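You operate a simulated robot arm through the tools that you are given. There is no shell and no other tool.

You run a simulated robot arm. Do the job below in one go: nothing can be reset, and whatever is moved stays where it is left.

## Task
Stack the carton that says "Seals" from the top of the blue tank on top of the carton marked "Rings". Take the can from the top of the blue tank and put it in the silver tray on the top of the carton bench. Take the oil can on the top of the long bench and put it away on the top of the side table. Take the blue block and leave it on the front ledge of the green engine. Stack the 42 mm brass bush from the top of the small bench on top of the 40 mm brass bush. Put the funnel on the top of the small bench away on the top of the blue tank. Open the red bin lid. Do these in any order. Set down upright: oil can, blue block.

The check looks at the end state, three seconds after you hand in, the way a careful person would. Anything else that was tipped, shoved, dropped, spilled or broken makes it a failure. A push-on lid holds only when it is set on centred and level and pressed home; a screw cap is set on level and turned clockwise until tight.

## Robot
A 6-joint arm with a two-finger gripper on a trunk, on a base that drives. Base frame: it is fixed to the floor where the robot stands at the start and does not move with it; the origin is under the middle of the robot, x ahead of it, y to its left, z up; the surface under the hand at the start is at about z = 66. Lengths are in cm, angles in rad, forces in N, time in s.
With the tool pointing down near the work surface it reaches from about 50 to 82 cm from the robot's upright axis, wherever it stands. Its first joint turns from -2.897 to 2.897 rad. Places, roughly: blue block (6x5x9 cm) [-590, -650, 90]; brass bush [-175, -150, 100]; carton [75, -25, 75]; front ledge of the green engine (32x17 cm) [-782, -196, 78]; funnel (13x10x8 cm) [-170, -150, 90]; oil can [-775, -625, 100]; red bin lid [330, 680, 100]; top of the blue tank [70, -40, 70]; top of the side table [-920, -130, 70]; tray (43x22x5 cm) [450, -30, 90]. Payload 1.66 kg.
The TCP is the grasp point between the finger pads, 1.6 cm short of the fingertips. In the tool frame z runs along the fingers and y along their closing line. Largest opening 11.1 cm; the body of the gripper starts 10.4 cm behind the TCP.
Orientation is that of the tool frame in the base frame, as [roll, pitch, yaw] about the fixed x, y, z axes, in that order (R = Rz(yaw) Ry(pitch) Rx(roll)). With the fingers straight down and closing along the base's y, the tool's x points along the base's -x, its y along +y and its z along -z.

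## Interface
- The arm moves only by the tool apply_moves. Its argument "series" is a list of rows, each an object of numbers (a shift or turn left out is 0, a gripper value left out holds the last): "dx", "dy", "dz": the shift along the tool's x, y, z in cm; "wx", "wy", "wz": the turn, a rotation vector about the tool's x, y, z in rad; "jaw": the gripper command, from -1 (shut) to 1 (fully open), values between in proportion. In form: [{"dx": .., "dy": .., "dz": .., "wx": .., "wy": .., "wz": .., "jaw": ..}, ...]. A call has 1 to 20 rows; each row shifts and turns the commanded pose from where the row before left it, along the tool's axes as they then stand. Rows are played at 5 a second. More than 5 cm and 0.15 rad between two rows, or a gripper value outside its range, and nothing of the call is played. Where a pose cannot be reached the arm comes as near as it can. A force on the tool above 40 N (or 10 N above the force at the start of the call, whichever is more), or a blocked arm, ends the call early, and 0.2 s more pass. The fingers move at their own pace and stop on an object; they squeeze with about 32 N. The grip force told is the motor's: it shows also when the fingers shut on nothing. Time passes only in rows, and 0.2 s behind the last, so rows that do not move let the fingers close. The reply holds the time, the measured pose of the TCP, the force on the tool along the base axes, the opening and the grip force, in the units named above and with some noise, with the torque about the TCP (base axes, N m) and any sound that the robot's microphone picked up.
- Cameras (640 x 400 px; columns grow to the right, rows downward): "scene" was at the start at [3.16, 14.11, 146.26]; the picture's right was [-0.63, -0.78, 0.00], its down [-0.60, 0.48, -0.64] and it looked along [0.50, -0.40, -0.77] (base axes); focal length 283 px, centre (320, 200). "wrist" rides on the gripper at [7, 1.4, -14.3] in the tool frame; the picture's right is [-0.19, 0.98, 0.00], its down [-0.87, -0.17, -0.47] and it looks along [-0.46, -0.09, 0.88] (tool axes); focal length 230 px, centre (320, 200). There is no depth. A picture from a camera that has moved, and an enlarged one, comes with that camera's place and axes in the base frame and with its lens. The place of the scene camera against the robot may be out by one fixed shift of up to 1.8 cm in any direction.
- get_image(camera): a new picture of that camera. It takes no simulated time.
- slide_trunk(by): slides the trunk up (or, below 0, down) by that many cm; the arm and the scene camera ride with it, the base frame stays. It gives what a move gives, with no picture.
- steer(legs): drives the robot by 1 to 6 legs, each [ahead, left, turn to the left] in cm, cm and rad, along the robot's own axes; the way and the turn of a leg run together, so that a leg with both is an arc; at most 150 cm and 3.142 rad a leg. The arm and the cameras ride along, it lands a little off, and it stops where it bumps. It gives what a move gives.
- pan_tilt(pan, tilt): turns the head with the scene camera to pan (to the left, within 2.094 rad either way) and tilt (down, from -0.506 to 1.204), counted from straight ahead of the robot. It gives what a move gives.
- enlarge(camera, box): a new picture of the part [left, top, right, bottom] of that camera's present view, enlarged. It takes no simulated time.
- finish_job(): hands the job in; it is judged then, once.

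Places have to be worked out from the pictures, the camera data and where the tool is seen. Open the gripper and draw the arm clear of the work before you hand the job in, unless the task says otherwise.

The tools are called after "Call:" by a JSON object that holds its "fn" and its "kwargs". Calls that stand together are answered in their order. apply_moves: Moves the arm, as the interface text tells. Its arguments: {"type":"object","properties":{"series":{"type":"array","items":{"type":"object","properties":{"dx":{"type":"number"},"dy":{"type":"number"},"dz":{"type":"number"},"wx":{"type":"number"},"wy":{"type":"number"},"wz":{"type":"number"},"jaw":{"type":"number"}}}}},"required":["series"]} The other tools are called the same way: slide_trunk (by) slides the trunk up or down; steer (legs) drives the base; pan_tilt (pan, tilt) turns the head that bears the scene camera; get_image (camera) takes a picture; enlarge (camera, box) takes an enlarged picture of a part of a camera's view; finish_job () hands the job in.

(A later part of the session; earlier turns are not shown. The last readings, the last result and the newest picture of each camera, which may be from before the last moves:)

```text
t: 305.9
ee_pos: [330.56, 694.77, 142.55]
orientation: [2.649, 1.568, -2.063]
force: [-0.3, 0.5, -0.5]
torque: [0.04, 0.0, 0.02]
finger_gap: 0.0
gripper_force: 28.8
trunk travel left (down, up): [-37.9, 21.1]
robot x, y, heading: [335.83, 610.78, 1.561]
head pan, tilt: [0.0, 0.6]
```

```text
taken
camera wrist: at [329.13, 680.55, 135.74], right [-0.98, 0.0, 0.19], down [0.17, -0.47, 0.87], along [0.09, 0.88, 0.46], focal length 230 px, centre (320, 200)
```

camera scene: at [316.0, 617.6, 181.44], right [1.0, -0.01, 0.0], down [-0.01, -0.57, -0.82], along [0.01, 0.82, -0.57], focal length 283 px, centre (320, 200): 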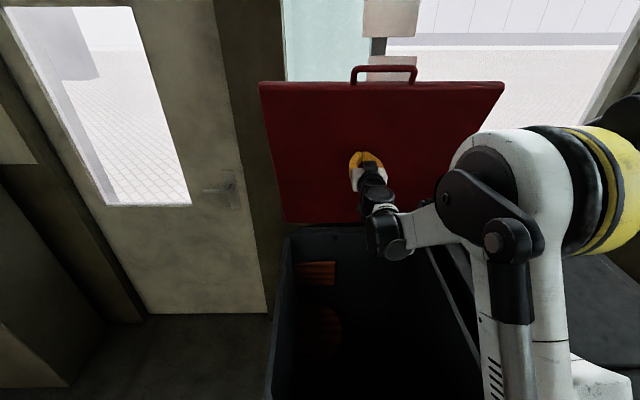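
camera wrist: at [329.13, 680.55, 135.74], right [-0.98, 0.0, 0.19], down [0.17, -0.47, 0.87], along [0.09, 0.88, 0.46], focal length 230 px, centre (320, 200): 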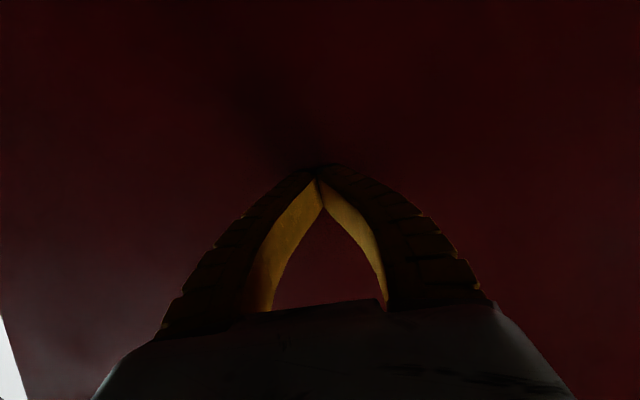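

Call:
{"fn": "steer", "kwargs": {"legs": [[8, 0, 0]]}}

Call:
{"fn": "apply_moves", "kwargs": {"series": [{"dz": 1.5}, {"dz": 1.5}, {"dz": 1.5}, {"dz": 1.5}, {"dz": 1.5}, {"dz": 1.5}, {}]}}

Call:
{"fn": "get_image", "kwargs": {"camera": "scene"}}

```text
t: 307.0
ee_pos: [330.63, 702.81, 142.6]
orientation: [2.7, 1.567, -2.014]
force: [0.0, 0.8, -0.4]
torque: [0.03, 0.0, 0.0]
finger_gap: 0.0
gripper_force: 28.9
trunk travel left (down, up): [-37.9, 21.1]
robot x, y, heading: [335.86, 617.89, 1.556]
head pan, tilt: [0.0, 0.6]
```

```text
t: 308.6
ee_pos: [330.45, 711.69, 142.67]
orientation: [2.372, 1.57, -2.339]
force: [0.9, 0.2, 0.3]
torque: [-0.02, 0.01, -0.01]
finger_gap: 0.0
gripper_force: 28.4
trunk travel left (down, up): [-37.9, 21.1]
robot x, y, heading: [335.58, 618.65, 1.56]
head pan, tilt: [0.0, 0.6]
```

```text
taken
camera scene: at [316.1, 625.39, 181.45], right [1.0, -0.01, 0.0], down [-0.01, -0.56, -0.83], along [0.01, 0.83, -0.56], focal length 283 px, centre (320, 200)
```

scene: 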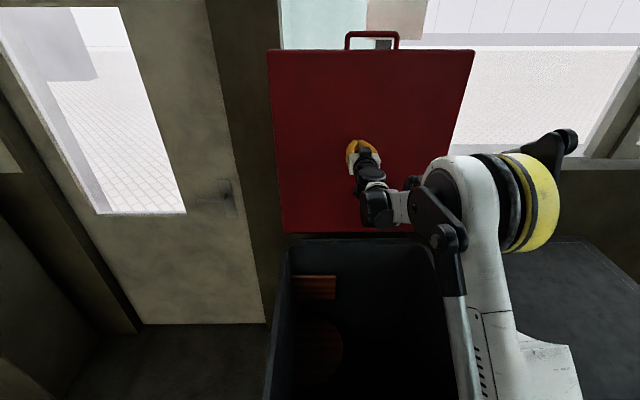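

Call:
{"fn": "apply_moves", "kwargs": {"series": [{"dz": 1.2}, {"dz": 1.2}, {"dz": 1.2}, {"dz": 1.2}, {"dz": 1.2}, {"dz": 1.2}, {"dz": 1.2}, {"dz": 1.2}, {"dz": 1.2}, {"dz": 1.2}, {}]}}

Call:
{"fn": "get_image", "kwargs": {"camera": "scene"}}

```text
t: 310.7
ee_pos: [330.43, 722.05, 142.98]
orientation: [0.78, 1.569, 2.351]
force: [0.6, -31.3, -2.5]
torque: [-0.46, 0.01, -0.01]
finger_gap: 0.61
gripper_force: 27.8
trunk travel left (down, up): [-37.9, 21.1]
robot x, y, heading: [335.68, 618.29, 1.555]
head pan, tilt: [0.0, 0.6]
stopped in row 10: the force on the tool passed its limit at 44 N (the readings are from after the stop); the commanded pose is now the measured one
```

```text
taken
camera scene: at [316.12, 624.7, 181.48], right [1.0, -0.01, 0.0], down [-0.01, -0.56, -0.83], along [0.01, 0.83, -0.56], focal length 283 px, centre (320, 200)
```

scene: 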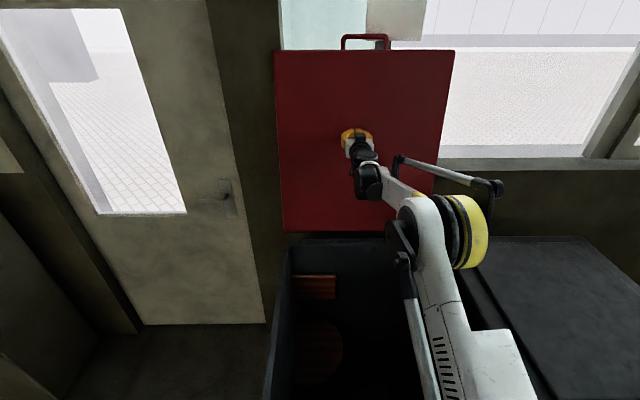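

The lid met its stop past vertical. I withdraw slowly and check that it stays open.

Call:
{"fn": "apply_moves", "kwargs": {"series": [{"dz": -1}, {"dz": -1.5}, {"dz": -2}, {"dz": -3}, {"dz": -3}, {"dz": -3}, {"dz": -3}, {}]}}

Call:
{"fn": "get_image", "kwargs": {"camera": "scene"}}

Call:
{"fn": "get_image", "kwargs": {"camera": "wrist"}}

```text
t: 312.5
ee_pos: [330.43, 705.94, 142.51]
orientation: [2.515, 1.566, -2.196]
force: [0.3, 0.0, -0.9]
torque: [-0.01, 0.0, -0.02]
finger_gap: 0.02
gripper_force: 28.8
trunk travel left (down, up): [-37.9, 21.1]
robot x, y, heading: [335.68, 618.06, 1.561]
head pan, tilt: [0.0, 0.6]
```

```text
taken
camera scene: at [316.09, 625.47, 181.44], right [1.0, -0.01, 0.0], down [-0.01, -0.57, -0.82], along [0.01, 0.82, -0.57], focal length 283 px, centre (320, 200)
```

scene: 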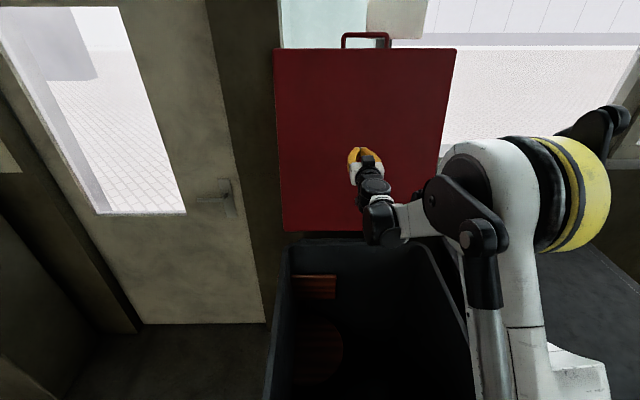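

```text
taken
camera wrist: at [329.1, 691.81, 135.64], right [-0.98, 0.0, 0.19], down [0.17, -0.47, 0.87], along [0.09, 0.88, 0.46], focal length 230 px, centre (320, 200)
```

wrist: 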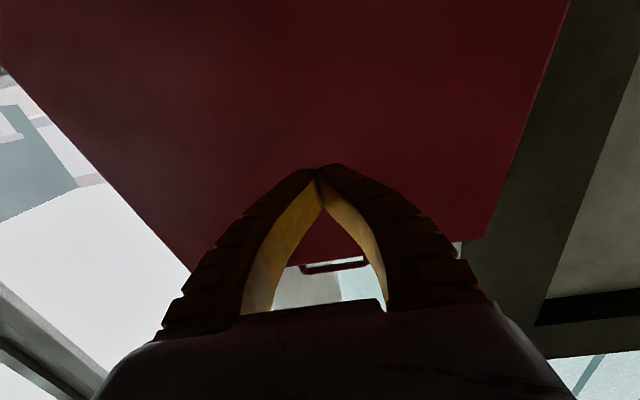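

The lid stays open, leaning back. I back away, bring the tool down to its normal pose and lower the trunk.

Call:
{"fn": "steer", "kwargs": {"legs": [[-75, 0, 0]]}}

Call:
{"fn": "apply_moves", "kwargs": {"series": [{"wy": 0.15}, {"wy": 0.15}, {"wy": 0.15}, {"wy": 0.15}, {"wy": 0.15}, {"wy": 0.15}, {"wy": 0.15}, {"wy": 0.15}, {"wy": 0.15}, {"wy": 0.15}, {"wy": 0.07}, {}]}}

Call:
{"fn": "get_image", "kwargs": {"camera": "scene"}}

```text
t: 316.6
ee_pos: [330.27, 630.31, 142.66]
orientation: [2.276, 1.57, -2.451]
force: [-0.2, -0.5, 0.2]
torque: [-0.01, -0.01, -0.03]
finger_gap: 0.0
gripper_force: 28.4
trunk travel left (down, up): [-37.9, 21.1]
robot x, y, heading: [333.95, 542.66, 1.54]
head pan, tilt: [0.0, 0.6]
```

```text
t: 319.2
ee_pos: [330.83, 625.13, 140.66]
orientation: [3.141, 0.153, -1.598]
force: [-0.1, -0.1, -0.7]
torque: [0.08, 0.02, 0.03]
finger_gap: 0.0
gripper_force: 29.0
out of reach, approached as far as the arm can: row 1, 9, 10
trunk travel left (down, up): [-37.9, 21.1]
robot x, y, heading: [334.15, 542.95, 1.545]
head pan, tilt: [0.0, 0.6]
```

```text
taken
camera scene: at [314.71, 549.72, 181.47], right [1.0, -0.03, 0.0], down [-0.02, -0.56, -0.83], along [0.02, 0.83, -0.56], focal length 283 px, centre (320, 200)
```

scene: 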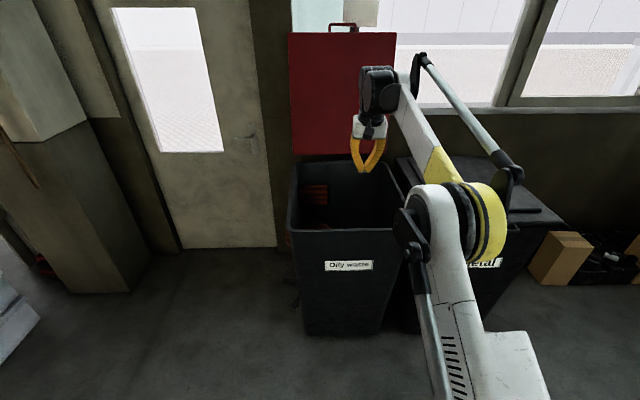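

Call:
{"fn": "apply_moves", "kwargs": {"series": [{"dx": 4.5}, {"dx": 4.5}, {"dx": 4.5}, {"dx": 4.5}, {"dx": 4.5}, {"dx": 3}, {"wy": 0.15}, {}]}}

Call:
{"fn": "slide_trunk", "kwargs": {"by": -15}}

Call:
{"fn": "steer", "kwargs": {"legs": [[0, 92, 0.02], [-140, 0, 0], [-98, 0, 0]]}}

Call:
{"fn": "pan_tilt", "kwargs": {"pan": 0.8, "tilt": 0.3}}

Call:
{"fn": "get_image", "kwargs": {"camera": "scene"}}

```text
t: 321.0
ee_pos: [330.11, 599.84, 136.75]
orientation: [3.14, 0.004, -1.599]
force: [0.2, -1.0, -0.6]
torque: [0.07, 0.01, 0.02]
finger_gap: 0.0
gripper_force: 28.4
trunk travel left (down, up): [-37.9, 21.1]
robot x, y, heading: [334.27, 542.76, 1.54]
head pan, tilt: [0.0, 0.6]
```

```text
t: 322.7
ee_pos: [330.08, 600.04, 121.65]
orientation: [3.14, 0.003, -1.599]
force: [-0.2, 0.0, -0.3]
torque: [0.01, 0.01, -0.05]
finger_gap: 0.0
gripper_force: 29.1
trunk travel left (down, up): [-22.9, 36.1]
robot x, y, heading: [334.33, 542.58, 1.541]
head pan, tilt: [0.0, 0.6]
```

```text
t: 338.9
ee_pos: [231.68, 362.93, 121.69]
orientation: [3.139, 0.004, -1.614]
force: [0.3, 0.5, 0.2]
torque: [-0.02, 0.03, 0.01]
finger_gap: 0.01
gripper_force: 28.2
trunk travel left (down, up): [-22.9, 36.1]
robot x, y, heading: [235.11, 305.09, 1.524]
head pan, tilt: [0.0, 0.6]
```

```text
t: 340.0
ee_pos: [231.58, 363.04, 121.55]
orientation: [3.14, 0.003, -1.614]
force: [0.6, 1.1, -0.8]
torque: [0.01, -0.01, -0.01]
finger_gap: 0.0
gripper_force: 28.6
trunk travel left (down, up): [-22.9, 36.1]
robot x, y, heading: [234.77, 305.59, 1.526]
head pan, tilt: [0.799, 0.3]
```

```text
taken
camera scene: at [208.64, 311.19, 169.19], right [0.73, 0.69, 0.0], down [0.2, -0.22, -0.96], along [-0.65, 0.7, -0.3], focal length 283 px, centre (320, 200)
```

scene: 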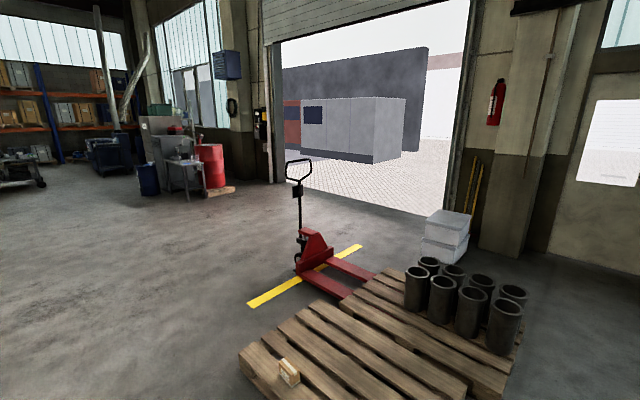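

Call:
{"fn": "steer", "kwargs": {"legs": [[0, 0, 1.617], [148, 0, 0], [148, 0, 0]]}}

Call:
{"fn": "pan_tilt", "kwargs": {"pan": 0.5, "tilt": 0.25}}

Call:
{"fn": "get_image", "kwargs": {"camera": "scene"}}

Call:
{"fn": "pan_tilt", "kwargs": {"pan": -0.3, "tilt": 0.25}}

Call:
{"fn": "get_image", "kwargs": {"camera": "scene"}}

```text
t: 358.1
ee_pos: [-114.93, 297.22, 121.82]
orientation: [3.14, 0.004, 0.0]
force: [0.4, -0.4, 0.3]
torque: [-0.02, -0.02, -0.03]
finger_gap: 0.0
gripper_force: 29.1
trunk travel left (down, up): [-22.9, 36.1]
robot x, y, heading: [-58.05, 303.28, -3.138]
head pan, tilt: [0.799, 0.3]
```

```text
t: 358.9
ee_pos: [-115.0, 297.22, 121.5]
orientation: [3.141, 0.003, 0.002]
force: [-1.3, -0.3, 0.2]
torque: [-0.01, 0.01, 0.0]
finger_gap: 0.0
gripper_force: 28.9
trunk travel left (down, up): [-22.9, 36.1]
robot x, y, heading: [-57.46, 303.33, -3.135]
head pan, tilt: [0.499, 0.25]
```

```text
taken
camera scene: at [-64.73, 279.48, 169.67], right [-0.48, 0.88, 0.0], down [0.22, 0.12, -0.97], along [-0.85, -0.47, -0.25], focal length 283 px, centre (320, 200)
```

scene: 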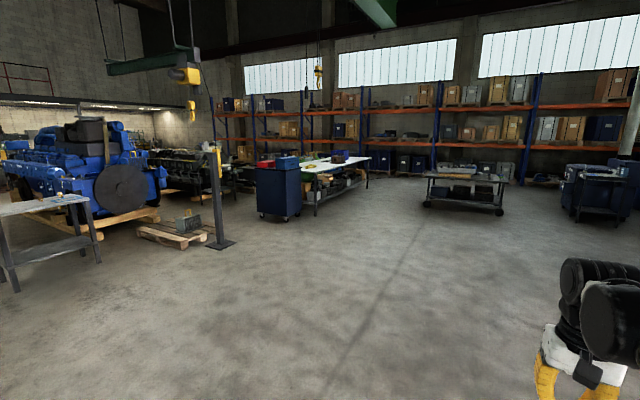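

```text
t: 360.0
ee_pos: [-114.89, 297.14, 121.68]
orientation: [3.139, 0.005, 0.001]
force: [0.1, 0.3, 0.6]
torque: [0.02, 0.0, 0.0]
finger_gap: 0.0
gripper_force: 28.6
trunk travel left (down, up): [-22.9, 36.1]
robot x, y, heading: [-58.09, 303.37, -3.14]
head pan, tilt: [-0.3, 0.25]
```

```text
taken
camera scene: at [-65.46, 286.71, 169.67], right [0.29, 0.96, 0.0], down [0.24, -0.07, -0.97], along [-0.93, 0.28, -0.25], focal length 283 px, centre (320, 200)
```

scene: 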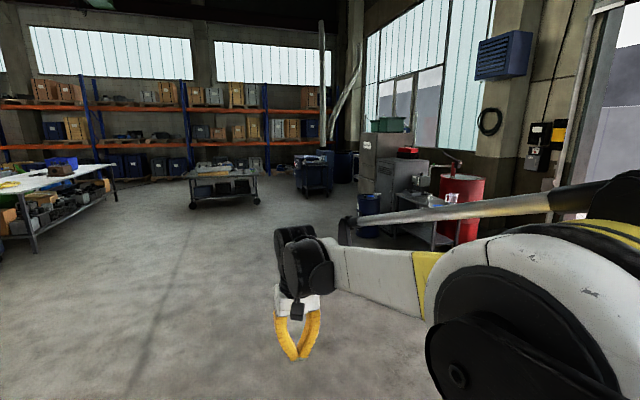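

I map the route: the next items are at (-590,-650) and (-775,-625), reached by the open lane between the tank and the blue engine going to -y. I turn to face -y and drive.

Call:
{"fn": "steer", "kwargs": {"legs": [[0, 0, 1.572], [148, 0, 0], [148, 0, 0], [148, 10, 0]]}}

Call:
{"fn": "pan_tilt", "kwargs": {"pan": -0.3, "tilt": 0.25}}

Call:
{"fn": "get_image", "kwargs": {"camera": "scene"}}

```text
t: 385.3
ee_pos: [-53.55, -204.85, 121.65]
orientation: [3.141, 0.005, 1.521]
force: [0.2, -0.6, -1.1]
torque: [0.01, 0.08, 0.0]
finger_gap: 0.03
gripper_force: 28.4
trunk travel left (down, up): [-22.9, 36.1]
robot x, y, heading: [-56.73, -147.66, -1.615]
head pan, tilt: [-0.3, 0.25]
```

```text
t: 385.9
ee_pos: [-53.49, -204.91, 121.74]
orientation: [3.14, 0.005, 1.524]
force: [0.3, -0.2, -0.3]
torque: [-0.04, -0.01, 0.02]
finger_gap: 0.0
gripper_force: 29.4
trunk travel left (down, up): [-22.9, 36.1]
robot x, y, heading: [-56.31, -147.08, -1.621]
head pan, tilt: [-0.3, 0.25]
```

```text
taken
camera scene: at [-41.46, -155.25, 169.67], right [-0.94, 0.34, 0.0], down [0.08, 0.23, -0.97], along [-0.33, -0.91, -0.25], focal length 283 px, centre (320, 200)
```

scene: 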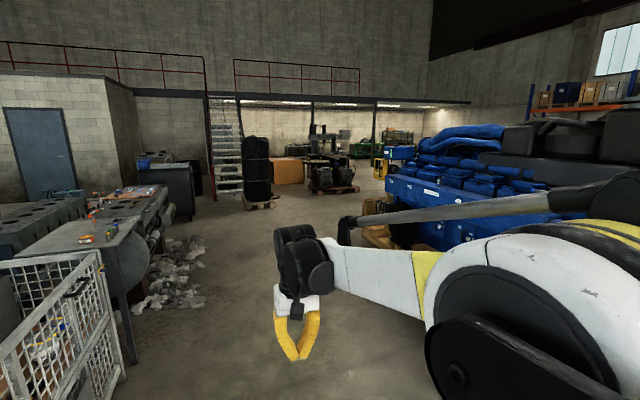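

Call:
{"fn": "steer", "kwargs": {"legs": [[147, -20, 0], [145, -32, 0], [100, 0, 0]]}}

Call:
{"fn": "pan_tilt", "kwargs": {"pan": -1.0, "tilt": 0.25}}

Call:
{"fn": "get_image", "kwargs": {"camera": "scene"}}

Call:
{"fn": "pan_tilt", "kwargs": {"pan": -1.7, "tilt": 0.25}}

Call:
{"fn": "get_image", "kwargs": {"camera": "scene"}}

```text
t: 405.1
ee_pos: [-124.25, -594.7, 121.61]
orientation: [3.139, 0.003, 1.521]
force: [0.4, -0.4, 0.0]
torque: [-0.02, -0.01, 0.03]
finger_gap: 0.01
gripper_force: 28.4
trunk travel left (down, up): [-22.9, 36.1]
robot x, y, heading: [-126.91, -537.24, -1.623]
head pan, tilt: [-0.3, 0.25]
```

```text
t: 406.1
ee_pos: [-124.17, -594.67, 121.65]
orientation: [3.139, 0.003, 1.524]
force: [0.5, -0.5, -0.1]
torque: [-0.03, 0.0, 0.02]
finger_gap: 0.0
gripper_force: 28.7
trunk travel left (down, up): [-22.9, 36.1]
robot x, y, heading: [-127.4, -537.37, -1.619]
head pan, tilt: [-1.0, 0.25]
```

```text
taken
camera scene: at [-117.1, -540.94, 169.67], right [-0.5, 0.87, 0.0], down [0.21, 0.12, -0.97], along [-0.84, -0.48, -0.25], focal length 283 px, centre (320, 200)
```

scene: 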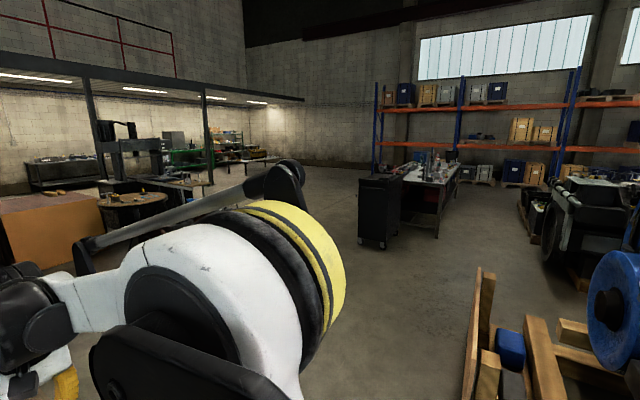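

```text
t: 407.2
ee_pos: [-124.31, -594.61, 121.68]
orientation: [3.139, 0.004, 1.52]
force: [0.0, -0.3, 0.3]
torque: [-0.01, -0.03, -0.01]
finger_gap: 0.0
gripper_force: 28.7
trunk travel left (down, up): [-22.9, 36.1]
robot x, y, heading: [-127.18, -537.65, -1.625]
head pan, tilt: [-1.7, 0.25]
```

```text
taken
camera scene: at [-118.2, -534.63, 169.67], right [0.18, 0.98, 0.0], down [0.24, -0.04, -0.97], along [-0.95, 0.17, -0.25], focal length 283 px, centre (320, 200)
```

scene: 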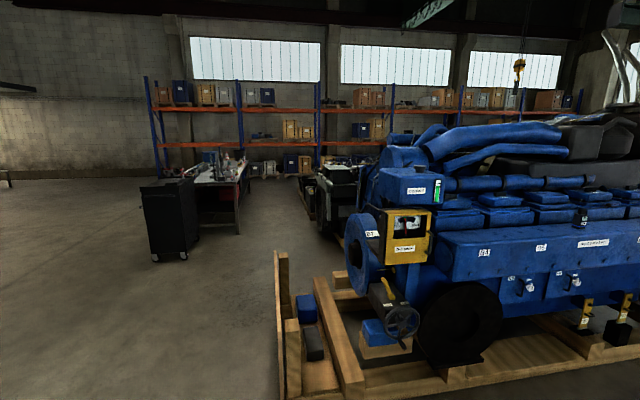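

Call:
{"fn": "pan_tilt", "kwargs": {"pan": -1.35, "tilt": 0.25}}

Call:
{"fn": "enlarge", "kwargs": {"camera": "scene", "box": [200, 130, 380, 280]}}

Call:
{"fn": "enlarge", "kwargs": {"camera": "scene", "box": [260, 150, 350, 210]}}

```text
t: 408.1
ee_pos: [-124.23, -594.66, 121.59]
orientation: [3.139, 0.003, 1.522]
force: [-0.4, 0.5, 0.7]
torque: [0.01, 0.03, -0.03]
finger_gap: 0.02
gripper_force: 28.7
trunk travel left (down, up): [-22.9, 36.1]
robot x, y, heading: [-127.21, -537.34, -1.621]
head pan, tilt: [-1.349, 0.25]
```

```text
2.67 times, centred on (290, 205) of scene
camera zoom: at [-118.21, -537.87, 169.67], right [-0.17, 0.99, 0.0], down [0.24, 0.04, -0.97], along [-0.95, -0.17, -0.25], focal length 754 px, centre (400, 187)
```

zoom: 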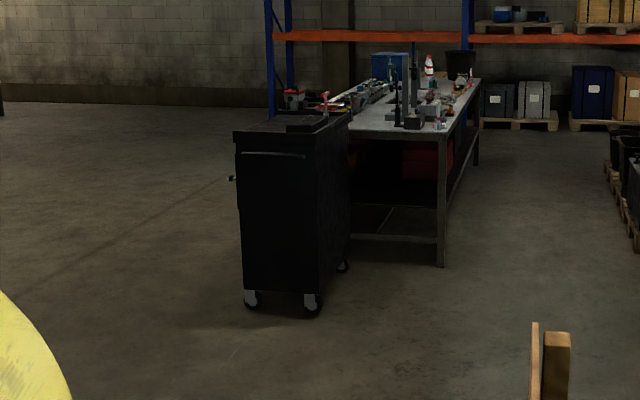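

```text
6.67 times, centred on (305, 180) of scene
camera zoom: at [-118.21, -537.87, 169.67], right [-0.17, 0.99, 0.0], down [0.24, 0.04, -0.97], along [-0.95, -0.17, -0.25], focal length 1884 px, centre (420, 333)
```

zoom: 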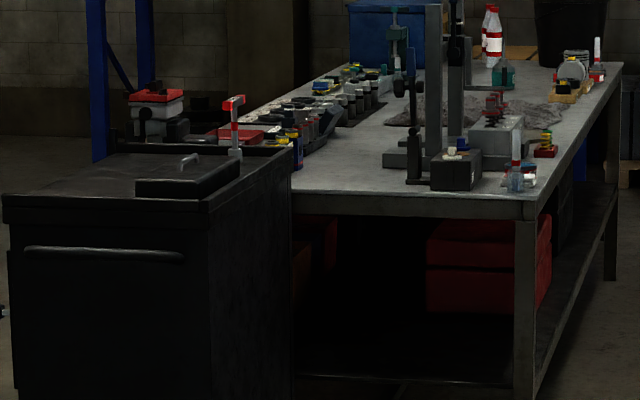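

The long bench stretches along x from about -576 to -876, its near side at y≈-590, top z≈90. I turn to face -x, sidestep to y≈-612 to clear the engine's crate, and drive nearer.

Call:
{"fn": "steer", "kwargs": {"legs": [[0, 0, -1.52], [0, 75, 0], [148, 0, 0], [135, 0, 0]]}}

Call:
{"fn": "pan_tilt", "kwargs": {"pan": 0.0, "tilt": 0.35}}

Call:
{"fn": "get_image", "kwargs": {"camera": "scene"}}

```text
t: 428.9
ee_pos: [-464.9, -624.95, 121.59]
orientation: [3.139, 0.004, 0.039]
force: [0.2, 0.4, -0.6]
torque: [0.03, 0.01, 0.0]
finger_gap: 0.0
gripper_force: 28.1
trunk travel left (down, up): [-22.9, 36.1]
robot x, y, heading: [-407.97, -617.13, -3.103]
head pan, tilt: [-1.349, 0.25]
```

```text
t: 430.4
ee_pos: [-464.94, -624.96, 121.66]
orientation: [3.139, 0.004, 0.037]
force: [0.0, -0.3, -0.4]
torque: [0.0, 0.0, -0.03]
finger_gap: 0.0
gripper_force: 28.7
trunk travel left (down, up): [-22.9, 36.1]
robot x, y, heading: [-407.76, -617.04, -3.105]
head pan, tilt: [0.0, 0.351]
```

```text
taken
camera scene: at [-415.42, -636.29, 168.72], right [-0.04, 1.0, 0.0], down [0.34, 0.01, -0.94], along [-0.94, -0.04, -0.34], focal length 283 px, centre (320, 200)
```

scene: 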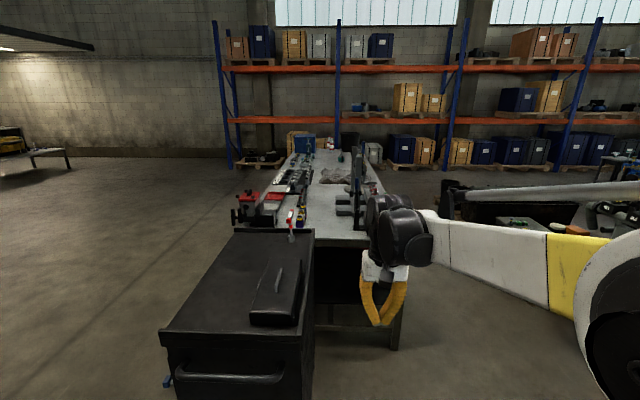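

Call:
{"fn": "pan_tilt", "kwargs": {"pan": -0.5, "tilt": 0.4}}

Call:
{"fn": "get_image", "kwargs": {"camera": "scene"}}

Call:
{"fn": "pan_tilt", "kwargs": {"pan": -1.2, "tilt": 0.4}}

Call:
{"fn": "get_image", "kwargs": {"camera": "scene"}}

```text
t: 431.4
ee_pos: [-464.86, -624.89, 121.68]
orientation: [3.14, 0.002, 0.04]
force: [0.9, 0.8, 0.0]
torque: [0.03, 0.0, -0.02]
finger_gap: 0.0
gripper_force: 28.8
trunk travel left (down, up): [-22.9, 36.1]
robot x, y, heading: [-408.47, -616.78, -3.102]
head pan, tilt: [-0.499, 0.4]
```

```text
taken
camera scene: at [-414.42, -631.83, 168.27], right [0.44, 0.9, 0.0], down [0.35, -0.17, -0.92], along [-0.83, 0.41, -0.39], focal length 283 px, centre (320, 200)
```

scene: 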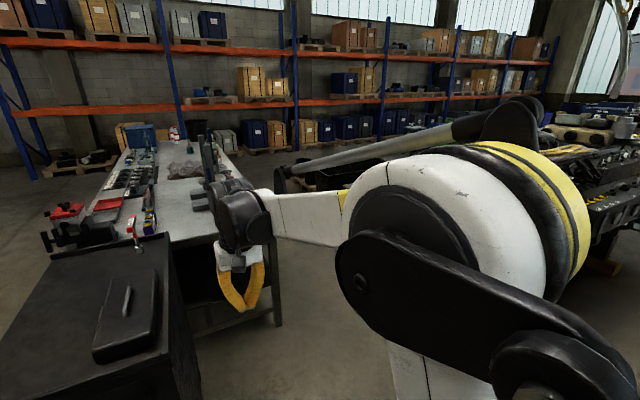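

```text
t: 432.4
ee_pos: [-464.96, -624.88, 121.56]
orientation: [3.141, 0.003, 0.039]
force: [-1.1, 0.0, 0.7]
torque: [-0.02, -0.01, -0.01]
finger_gap: 0.0
gripper_force: 28.9
trunk travel left (down, up): [-22.9, 36.1]
robot x, y, heading: [-408.35, -617.09, -3.1]
head pan, tilt: [-1.201, 0.4]
```

```text
taken
camera scene: at [-409.81, -627.44, 168.27], right [0.92, 0.4, 0.0], down [0.15, -0.36, -0.92], along [-0.37, 0.85, -0.39], focal length 283 px, centre (320, 200)
```

scene: 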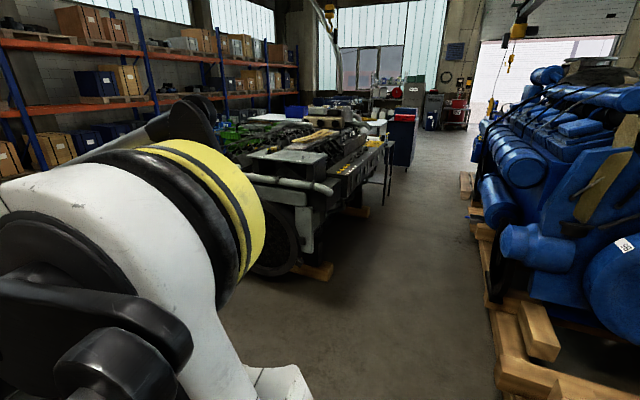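

Call:
{"fn": "pan_tilt", "kwargs": {"pan": -0.1, "tilt": 0.4}}

Call:
{"fn": "enlarge", "kwargs": {"camera": "scene", "box": [150, 130, 390, 280]}}

Call:
{"fn": "enlarge", "kwargs": {"camera": "scene", "box": [240, 130, 360, 205]}}

```text
t: 433.8
ee_pos: [-464.99, -624.86, 121.62]
orientation: [3.139, 0.004, 0.038]
force: [0.2, 0.9, -0.1]
torque: [-0.02, -0.01, 0.0]
finger_gap: 0.0
gripper_force: 28.5
trunk travel left (down, up): [-22.9, 36.1]
robot x, y, heading: [-407.95, -617.01, -3.101]
head pan, tilt: [-0.099, 0.4]
```

```text
2.67 times, centred on (270, 205) of scene
camera zoom: at [-415.36, -635.36, 168.27], right [0.06, 1.0, 0.0], down [0.39, -0.02, -0.92], along [-0.92, 0.06, -0.39], focal length 754 px, centre (453, 187)
```

zoom: 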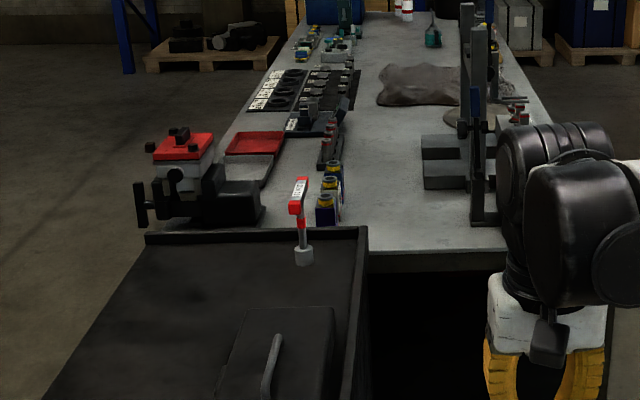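

```text
5.33 times, centred on (300, 168) of scene
camera zoom: at [-415.36, -635.36, 168.27], right [0.06, 1.0, 0.0], down [0.39, -0.02, -0.92], along [-0.92, 0.06, -0.39], focal length 1507 px, centre (427, 373)
```

zoom: 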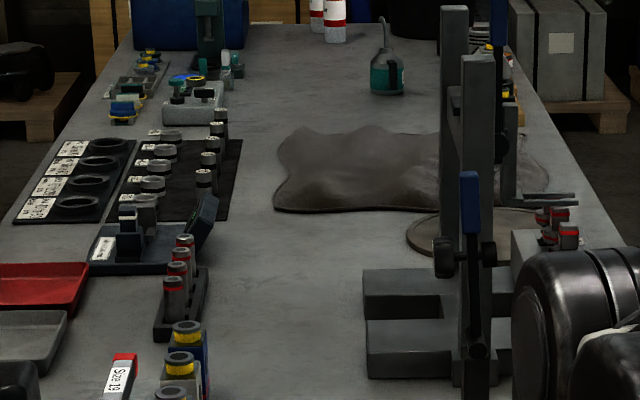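

Call:
{"fn": "enlarge", "kwargs": {"camera": "scene", "box": [245, 170, 305, 225]}}

```text
7.27 times, centred on (275, 198) of scene
camera zoom: at [-415.36, -635.36, 168.27], right [0.06, 1.0, 0.0], down [0.39, -0.02, -0.92], along [-0.92, 0.06, -0.39], focal length 2055 px, centre (647, 218)
```

zoom: 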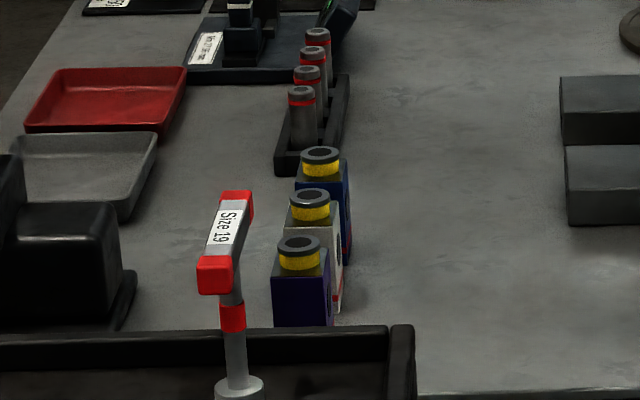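

I found the oil can (teal, with spout) at about (-775,-624), and a row of three capped blocks near the bench's end: the blue one at about (-593,-654). A tall press stands near (-590,-620), so I move to the bench's +y side to look from there.

Call:
{"fn": "steer", "kwargs": {"legs": [[0, -72, 0], [95, 0, 0]]}}

Call:
{"fn": "pan_tilt", "kwargs": {"pan": 0.7, "tilt": 0.5}}

Call:
{"fn": "get_image", "kwargs": {"camera": "scene"}}

Call:
{"fn": "enlarge", "kwargs": {"camera": "scene", "box": [180, 100, 420, 250]}}

```text
t: 442.3
ee_pos: [-564.7, -557.56, 121.63]
orientation: [3.139, 0.003, 0.04]
force: [-0.1, -0.4, -0.6]
torque: [-0.04, -0.02, 0.01]
finger_gap: 0.01
gripper_force: 28.6
trunk travel left (down, up): [-22.9, 36.1]
robot x, y, heading: [-507.51, -549.2, -3.102]
head pan, tilt: [-0.099, 0.4]
```

```text
t: 443.5
ee_pos: [-564.73, -557.54, 121.73]
orientation: [3.14, 0.003, 0.04]
force: [0.5, 0.8, -0.1]
torque: [-0.03, 0.0, -0.03]
finger_gap: 0.02
gripper_force: 28.7
trunk travel left (down, up): [-22.9, 36.1]
robot x, y, heading: [-508.11, -549.43, -3.1]
head pan, tilt: [0.7, 0.499]
```

```text
taken
camera scene: at [-512.62, -574.6, 167.36], right [-0.67, 0.74, 0.0], down [0.35, 0.32, -0.88], along [-0.65, -0.59, -0.48], focal length 283 px, centre (320, 200)
```

scene: 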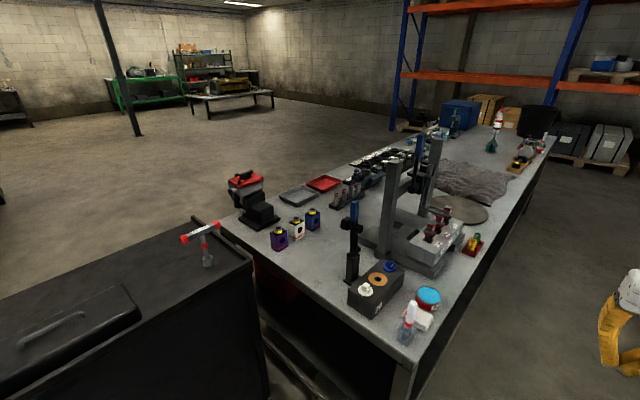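

```text
2.67 times, centred on (300, 175) of scene
camera zoom: at [-512.62, -574.6, 167.36], right [-0.67, 0.74, 0.0], down [0.35, 0.32, -0.88], along [-0.65, -0.59, -0.48], focal length 754 px, centre (373, 267)
```

zoom: 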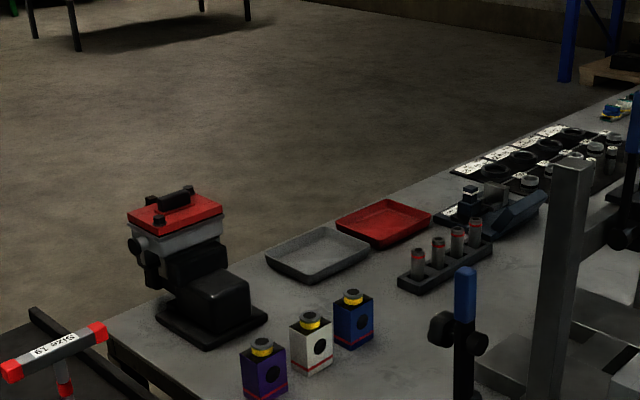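

The row is purple, white, blue; the blue block is at about (-596,-657). A lever gadget (to z≈123) and the press (to z≈140) stand nearby, so I raise the trunk first, then sidestep to the bench's east end beside the black cabinet.

Call:
{"fn": "slide_trunk", "kwargs": {"by": 20}}

Call:
{"fn": "steer", "kwargs": {"legs": [[0, 62, 0]]}}

Call:
{"fn": "pan_tilt", "kwargs": {"pan": 0.1, "tilt": 0.7}}

Call:
{"fn": "get_image", "kwargs": {"camera": "scene"}}

Call:
{"fn": "get_image", "kwargs": {"camera": "wrist"}}

```text
t: 445.6
ee_pos: [-564.69, -557.43, 141.64]
orientation: [3.139, 0.003, 0.04]
force: [-0.1, 0.5, -0.3]
torque: [-0.04, -0.04, 0.0]
finger_gap: 0.0
gripper_force: 28.6
trunk travel left (down, up): [-42.9, 16.1]
robot x, y, heading: [-507.77, -549.53, -3.106]
head pan, tilt: [0.7, 0.499]
```

```text
t: 449.1
ee_pos: [-562.61, -619.68, 141.65]
orientation: [-3.142, 0.003, 0.032]
force: [0.7, -0.6, 0.0]
torque: [0.01, 0.02, -0.03]
finger_gap: 0.01
gripper_force: 28.6
trunk travel left (down, up): [-42.9, 16.1]
robot x, y, heading: [-505.38, -612.11, -3.11]
head pan, tilt: [0.7, 0.499]
```

```text
t: 450.1
ee_pos: [-562.57, -619.7, 141.59]
orientation: [3.14, 0.005, 0.032]
force: [-0.2, 0.4, -0.6]
torque: [-0.01, -0.04, 0.01]
finger_gap: 0.01
gripper_force: 28.9
trunk travel left (down, up): [-42.9, 16.1]
robot x, y, heading: [-505.42, -611.82, -3.109]
head pan, tilt: [0.099, 0.7]
```

```text
taken
camera scene: at [-512.24, -632.18, 185.58], right [-0.13, 0.99, 0.0], down [0.64, 0.08, -0.77], along [-0.76, -0.1, -0.64], focal length 283 px, centre (320, 200)
```

scene: 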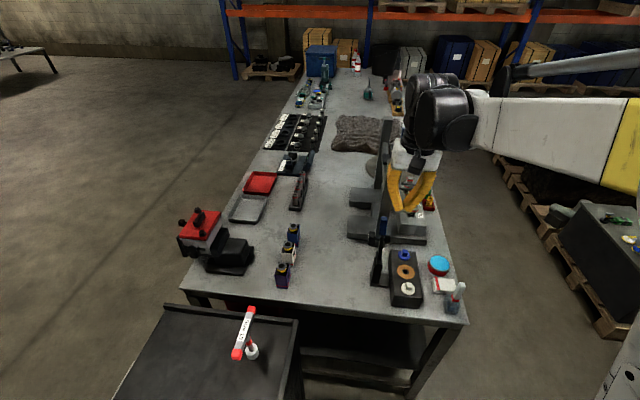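

```text
taken
camera wrist: at [-555.48, -620.7, 155.95], right [-0.16, -0.99, 0.0], down [-0.87, 0.14, 0.47], along [-0.47, 0.07, -0.88], focal length 230 px, centre (320, 200)
```

wrist: 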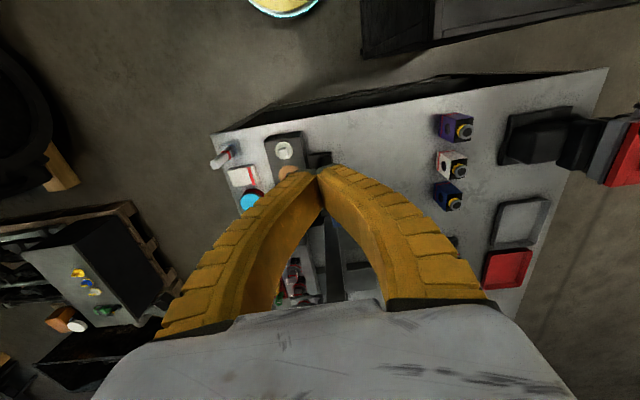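

I swing the arm left away from the gadgets, then move 18 cm ahead.

Call:
{"fn": "apply_moves", "kwargs": {"series": [{"dx": 0.2, "dy": 4.3, "jaw": 1}, {"dx": 0.2, "dy": 4.3}, {"dx": 0.2, "dy": 4.3}, {"dx": 0.2, "dy": 4.3}, {"dx": 0.2, "dy": 4.3}, {"dx": 0.2, "dy": 4.3}, {"dx": 0.2, "dy": 4.3}, {}]}}

Call:
{"fn": "steer", "kwargs": {"legs": [[18, 0, 0]]}}

Call:
{"fn": "get_image", "kwargs": {"camera": "wrist"}}

Call:
{"fn": "get_image", "kwargs": {"camera": "scene"}}

```text
t: 451.9
ee_pos: [-560.26, -649.33, 141.63]
orientation: [-3.141, 0.004, 0.031]
force: [-0.4, 0.5, 0.0]
torque: [-0.09, 0.05, -0.01]
finger_gap: 11.11
gripper_force: 0.1
trunk travel left (down, up): [-42.9, 16.1]
robot x, y, heading: [-505.49, -612.13, -3.108]
head pan, tilt: [0.099, 0.7]
```

```text
t: 453.5
ee_pos: [-578.42, -650.22, 141.65]
orientation: [3.139, 0.001, 0.034]
force: [0.2, 0.3, -0.5]
torque: [-0.02, -0.02, -0.05]
finger_gap: 11.06
gripper_force: 0.1
trunk travel left (down, up): [-42.9, 16.1]
robot x, y, heading: [-524.18, -613.01, -3.11]
head pan, tilt: [0.099, 0.7]
```

```text
taken
camera wrist: at [-571.34, -651.24, 155.87], right [-0.16, -0.99, 0.0], down [-0.87, 0.14, 0.47], along [-0.47, 0.07, -0.88], focal length 230 px, centre (320, 200)
```

wrist: 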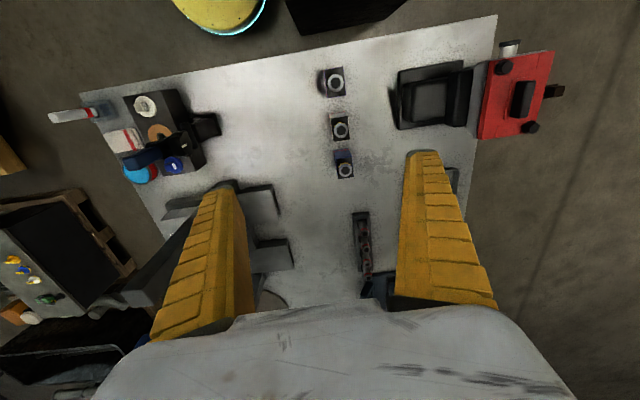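

```text
taken
camera scene: at [-530.44, -632.77, 185.58], right [-0.13, 0.99, 0.0], down [0.64, 0.09, -0.76], along [-0.76, -0.1, -0.64], focal length 283 px, centre (320, 200)
```

scene: 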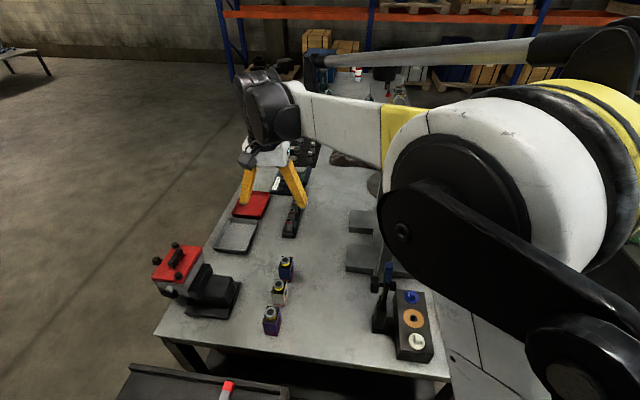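

Call:
{"fn": "enlarge", "kwargs": {"camera": "wrist", "box": [290, 50, 400, 200]}}

Call:
{"fn": "enlarge", "kwargs": {"camera": "scene", "box": [230, 230, 340, 350]}}

```text
2.67 times, centred on (345, 125) of wrist
camera zoom: at [-571.34, -651.24, 155.87], right [-0.16, -0.99, 0.0], down [-0.87, 0.14, 0.47], along [-0.47, 0.07, -0.88], focal length 614 px, centre (253, 400)
```

zoom: 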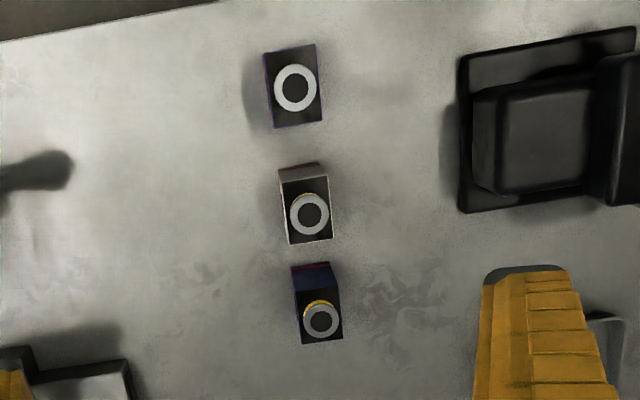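

```text
3.33 times, centred on (285, 290) of scene
camera zoom: at [-530.44, -632.77, 185.58], right [-0.13, 0.99, 0.0], down [0.64, 0.09, -0.76], along [-0.76, -0.1, -0.64], focal length 942 px, centre (437, -100)
```

zoom: 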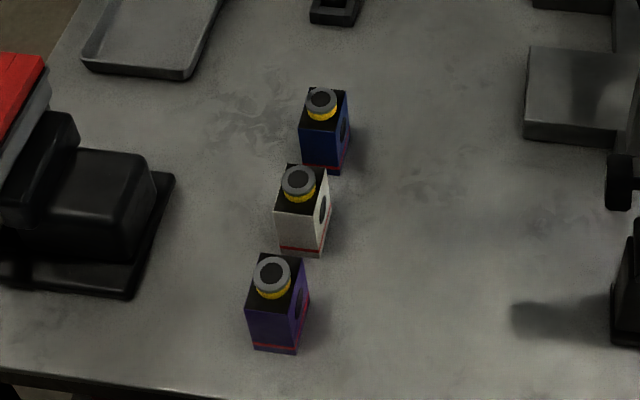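

The blocks are aligned with the axes: blue centre ≈ (-593.5,-654.5), 6 (x) × ~5 (y), top z≈99. I lower the trunk 12, move over it and tilt the tool 0.35 outward (gives reach now and clearance at the engine later).

Call:
{"fn": "slide_trunk", "kwargs": {"by": -12}}

Call:
{"fn": "apply_moves", "kwargs": {"series": [{"dx": -3.8, "dy": 1.1}, {"dx": -3.8, "dy": 1.1}, {"dx": -3.8, "dy": 1.1}, {"dx": -3.6, "dy": 0.5}, {"wy": -0.12}, {"wy": -0.12}, {"wy": -0.11}, {}]}}

Call:
{"fn": "get_image", "kwargs": {"camera": "wrist"}}

Call:
{"fn": "get_image", "kwargs": {"camera": "scene"}}

```text
t: 455.0
ee_pos: [-578.28, -650.14, 129.53]
orientation: [3.14, 0.004, 0.035]
force: [0.2, -0.3, -0.1]
torque: [0.0, 0.02, 0.04]
finger_gap: 11.08
gripper_force: 0.0
trunk travel left (down, up): [-30.9, 28.1]
robot x, y, heading: [-523.45, -613.09, -3.107]
head pan, tilt: [0.099, 0.7]
```

```text
t: 456.8
ee_pos: [-593.1, -654.33, 129.4]
orientation: [3.139, 0.355, 0.033]
force: [-0.5, -0.9, -1.1]
torque: [-0.03, 0.0, 0.01]
finger_gap: 11.04
gripper_force: 0.1
out of reach, approached as far as the arm can: row 4
trunk travel left (down, up): [-30.9, 28.1]
robot x, y, heading: [-523.93, -612.83, -3.11]
head pan, tilt: [0.099, 0.7]
```

```text
taken
camera wrist: at [-581.46, -655.16, 140.48], right [-0.14, -0.99, 0.07], down [-0.65, 0.15, 0.74], along [-0.74, 0.06, -0.67], focal length 230 px, centre (320, 200)
```

wrist: 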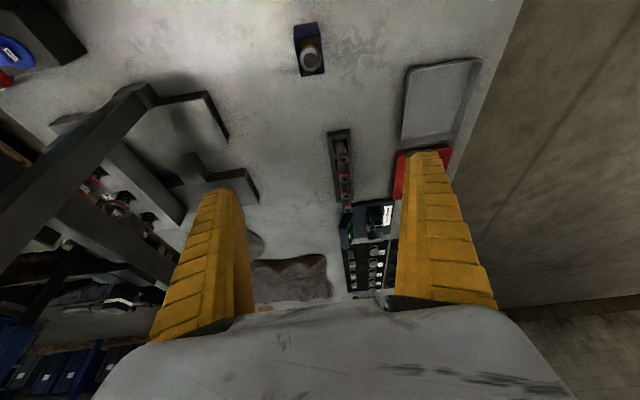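

```text
taken
camera scene: at [-530.45, -632.8, 173.57], right [-0.13, 0.99, 0.0], down [0.64, 0.09, -0.76], along [-0.76, -0.1, -0.64], focal length 283 px, centre (320, 200)
```

scene: 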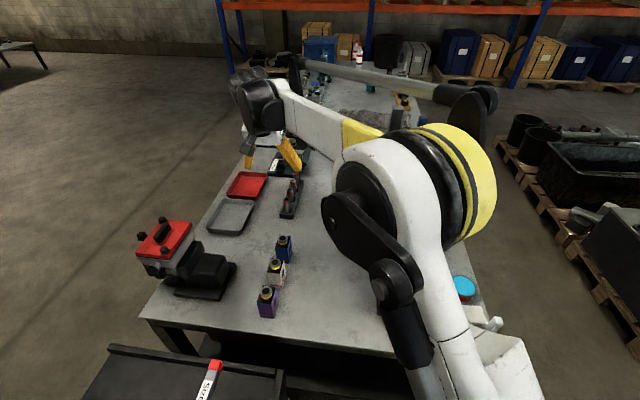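

Call:
{"fn": "apply_moves", "kwargs": {"series": [{"dx": 1.6, "dy": 0.03, "dz": 4.55}, {"dx": 1.6, "dy": 0.03, "dz": 4.55}, {"dx": 1.6, "dy": 0.03, "dz": 4.55}, {"dx": 1.6, "dy": 0.03, "dz": 4.55}, {"dx": 1.6, "dy": 0.03, "dz": 4.55}, {}]}}

Call:
{"fn": "get_image", "kwargs": {"camera": "wrist"}}

Call:
{"fn": "get_image", "kwargs": {"camera": "scene"}}

```text
t: 458.2
ee_pos: [-593.13, -654.48, 105.59]
orientation: [3.141, 0.355, 0.033]
force: [-0.1, -0.4, 0.5]
torque: [0.03, 0.0, -0.01]
finger_gap: 11.09
gripper_force: 0.0
trunk travel left (down, up): [-30.9, 28.1]
robot x, y, heading: [-523.58, -612.69, -3.11]
head pan, tilt: [0.099, 0.7]
```

```text
taken
camera wrist: at [-581.62, -655.39, 116.62], right [-0.14, -0.99, 0.07], down [-0.65, 0.15, 0.74], along [-0.74, 0.06, -0.67], focal length 230 px, centre (320, 200)
```

wrist: 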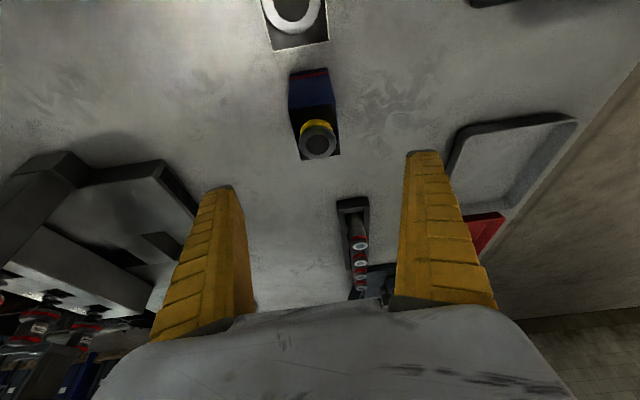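

```text
taken
camera scene: at [-530.28, -632.72, 173.6], right [-0.13, 0.99, 0.0], down [0.64, 0.09, -0.77], along [-0.76, -0.1, -0.64], focal length 283 px, centre (320, 200)
```

scene: 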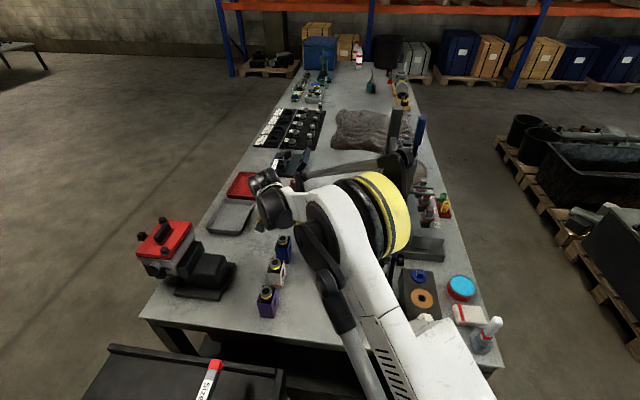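

The elbow seems close to the lever gadget; I zoom in to check the clearance before going lower.

Call:
{"fn": "enlarge", "kwargs": {"camera": "scene", "box": [280, 100, 480, 320]}}

Call:
{"fn": "pan_tilt", "kwargs": {"pan": -0.25, "tilt": 1.0}}

Call:
{"fn": "get_image", "kwargs": {"camera": "scene"}}

```text
1.82 times, centred on (380, 210) of scene
camera zoom: at [-530.28, -632.72, 173.6], right [-0.13, 0.99, 0.0], down [0.64, 0.09, -0.77], along [-0.76, -0.1, -0.64], focal length 514 px, centre (211, 182)
```

zoom: 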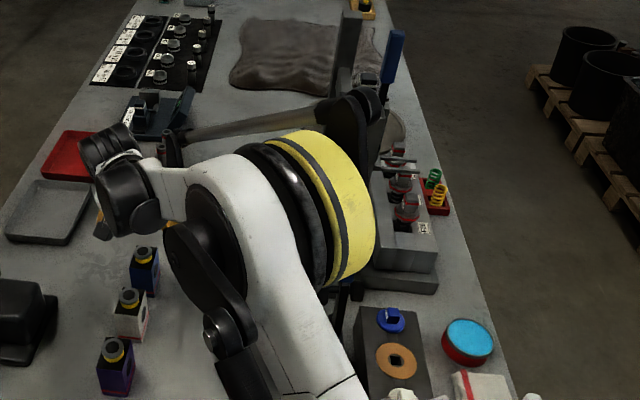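

```text
t: 459.0
ee_pos: [-593.2, -654.55, 105.72]
orientation: [3.139, 0.352, 0.033]
force: [0.7, -0.2, 0.0]
torque: [0.02, 0.03, -0.01]
finger_gap: 11.09
gripper_force: 0.0
trunk travel left (down, up): [-30.9, 28.1]
robot x, y, heading: [-523.76, -612.46, -3.105]
head pan, tilt: [-0.25, 1.0]
```

```text
taken
camera scene: at [-528.72, -630.15, 171.25], right [0.21, 0.98, 0.0], down [0.82, -0.18, -0.54], along [-0.53, 0.12, -0.84], focal length 283 px, centre (320, 200)
```

scene: 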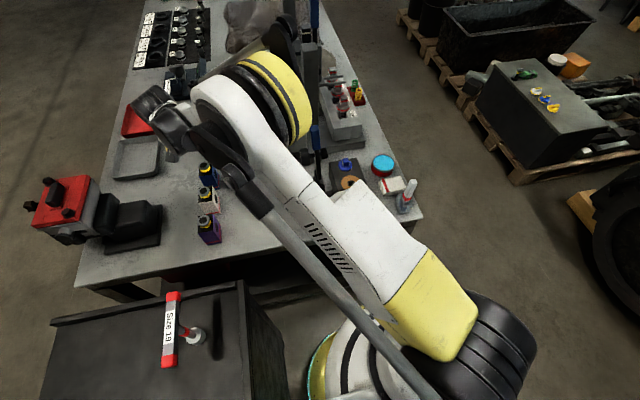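

The gap beside the lever gadget looks small (~2 cm). To keep the elbow higher I raise the trunk 12 cm and do the remaining descent with the arm.

Call:
{"fn": "slide_trunk", "kwargs": {"by": 12}}

Call:
{"fn": "apply_moves", "kwargs": {"series": [{"dx": 1.4, "dz": 3.75}, {"dx": 1.4, "dz": 3.75}, {"dx": 1.4, "dz": 3.75}, {}]}}

Call:
{"fn": "get_image", "kwargs": {"camera": "scene"}}

Call:
{"fn": "get_image", "kwargs": {"camera": "wrist"}}

```text
t: 460.5
ee_pos: [-593.2, -654.54, 117.57]
orientation: [3.14, 0.352, 0.034]
force: [-0.6, 0.5, 0.3]
torque: [0.02, 0.02, -0.01]
finger_gap: 11.07
gripper_force: 0.1
trunk travel left (down, up): [-42.9, 16.1]
robot x, y, heading: [-523.65, -612.84, -3.107]
head pan, tilt: [-0.25, 1.0]
```

```text
t: 461.5
ee_pos: [-593.11, -654.46, 105.68]
orientation: [3.14, 0.356, 0.034]
force: [1.5, -0.2, 0.1]
torque: [-0.03, 0.01, 0.01]
finger_gap: 11.08
gripper_force: 0.0
trunk travel left (down, up): [-42.9, 16.1]
robot x, y, heading: [-523.58, -612.74, -3.107]
head pan, tilt: [-0.25, 1.0]
```

```text
taken
camera scene: at [-528.63, -630.09, 183.26], right [0.21, 0.98, 0.0], down [0.82, -0.18, -0.54], along [-0.53, 0.12, -0.84], focal length 283 px, centre (320, 200)
```

scene: 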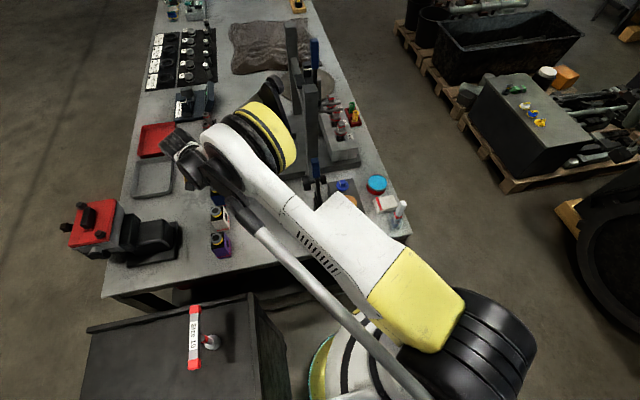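

```text
taken
camera wrist: at [-581.57, -655.36, 116.73], right [-0.14, -0.99, 0.07], down [-0.65, 0.15, 0.74], along [-0.74, 0.06, -0.67], focal length 230 px, centre (320, 200)
```

wrist: 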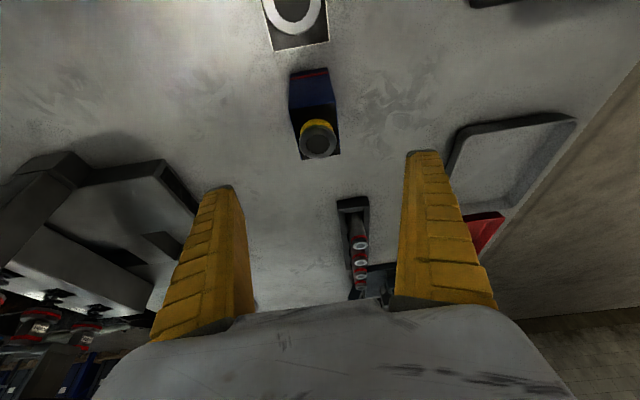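

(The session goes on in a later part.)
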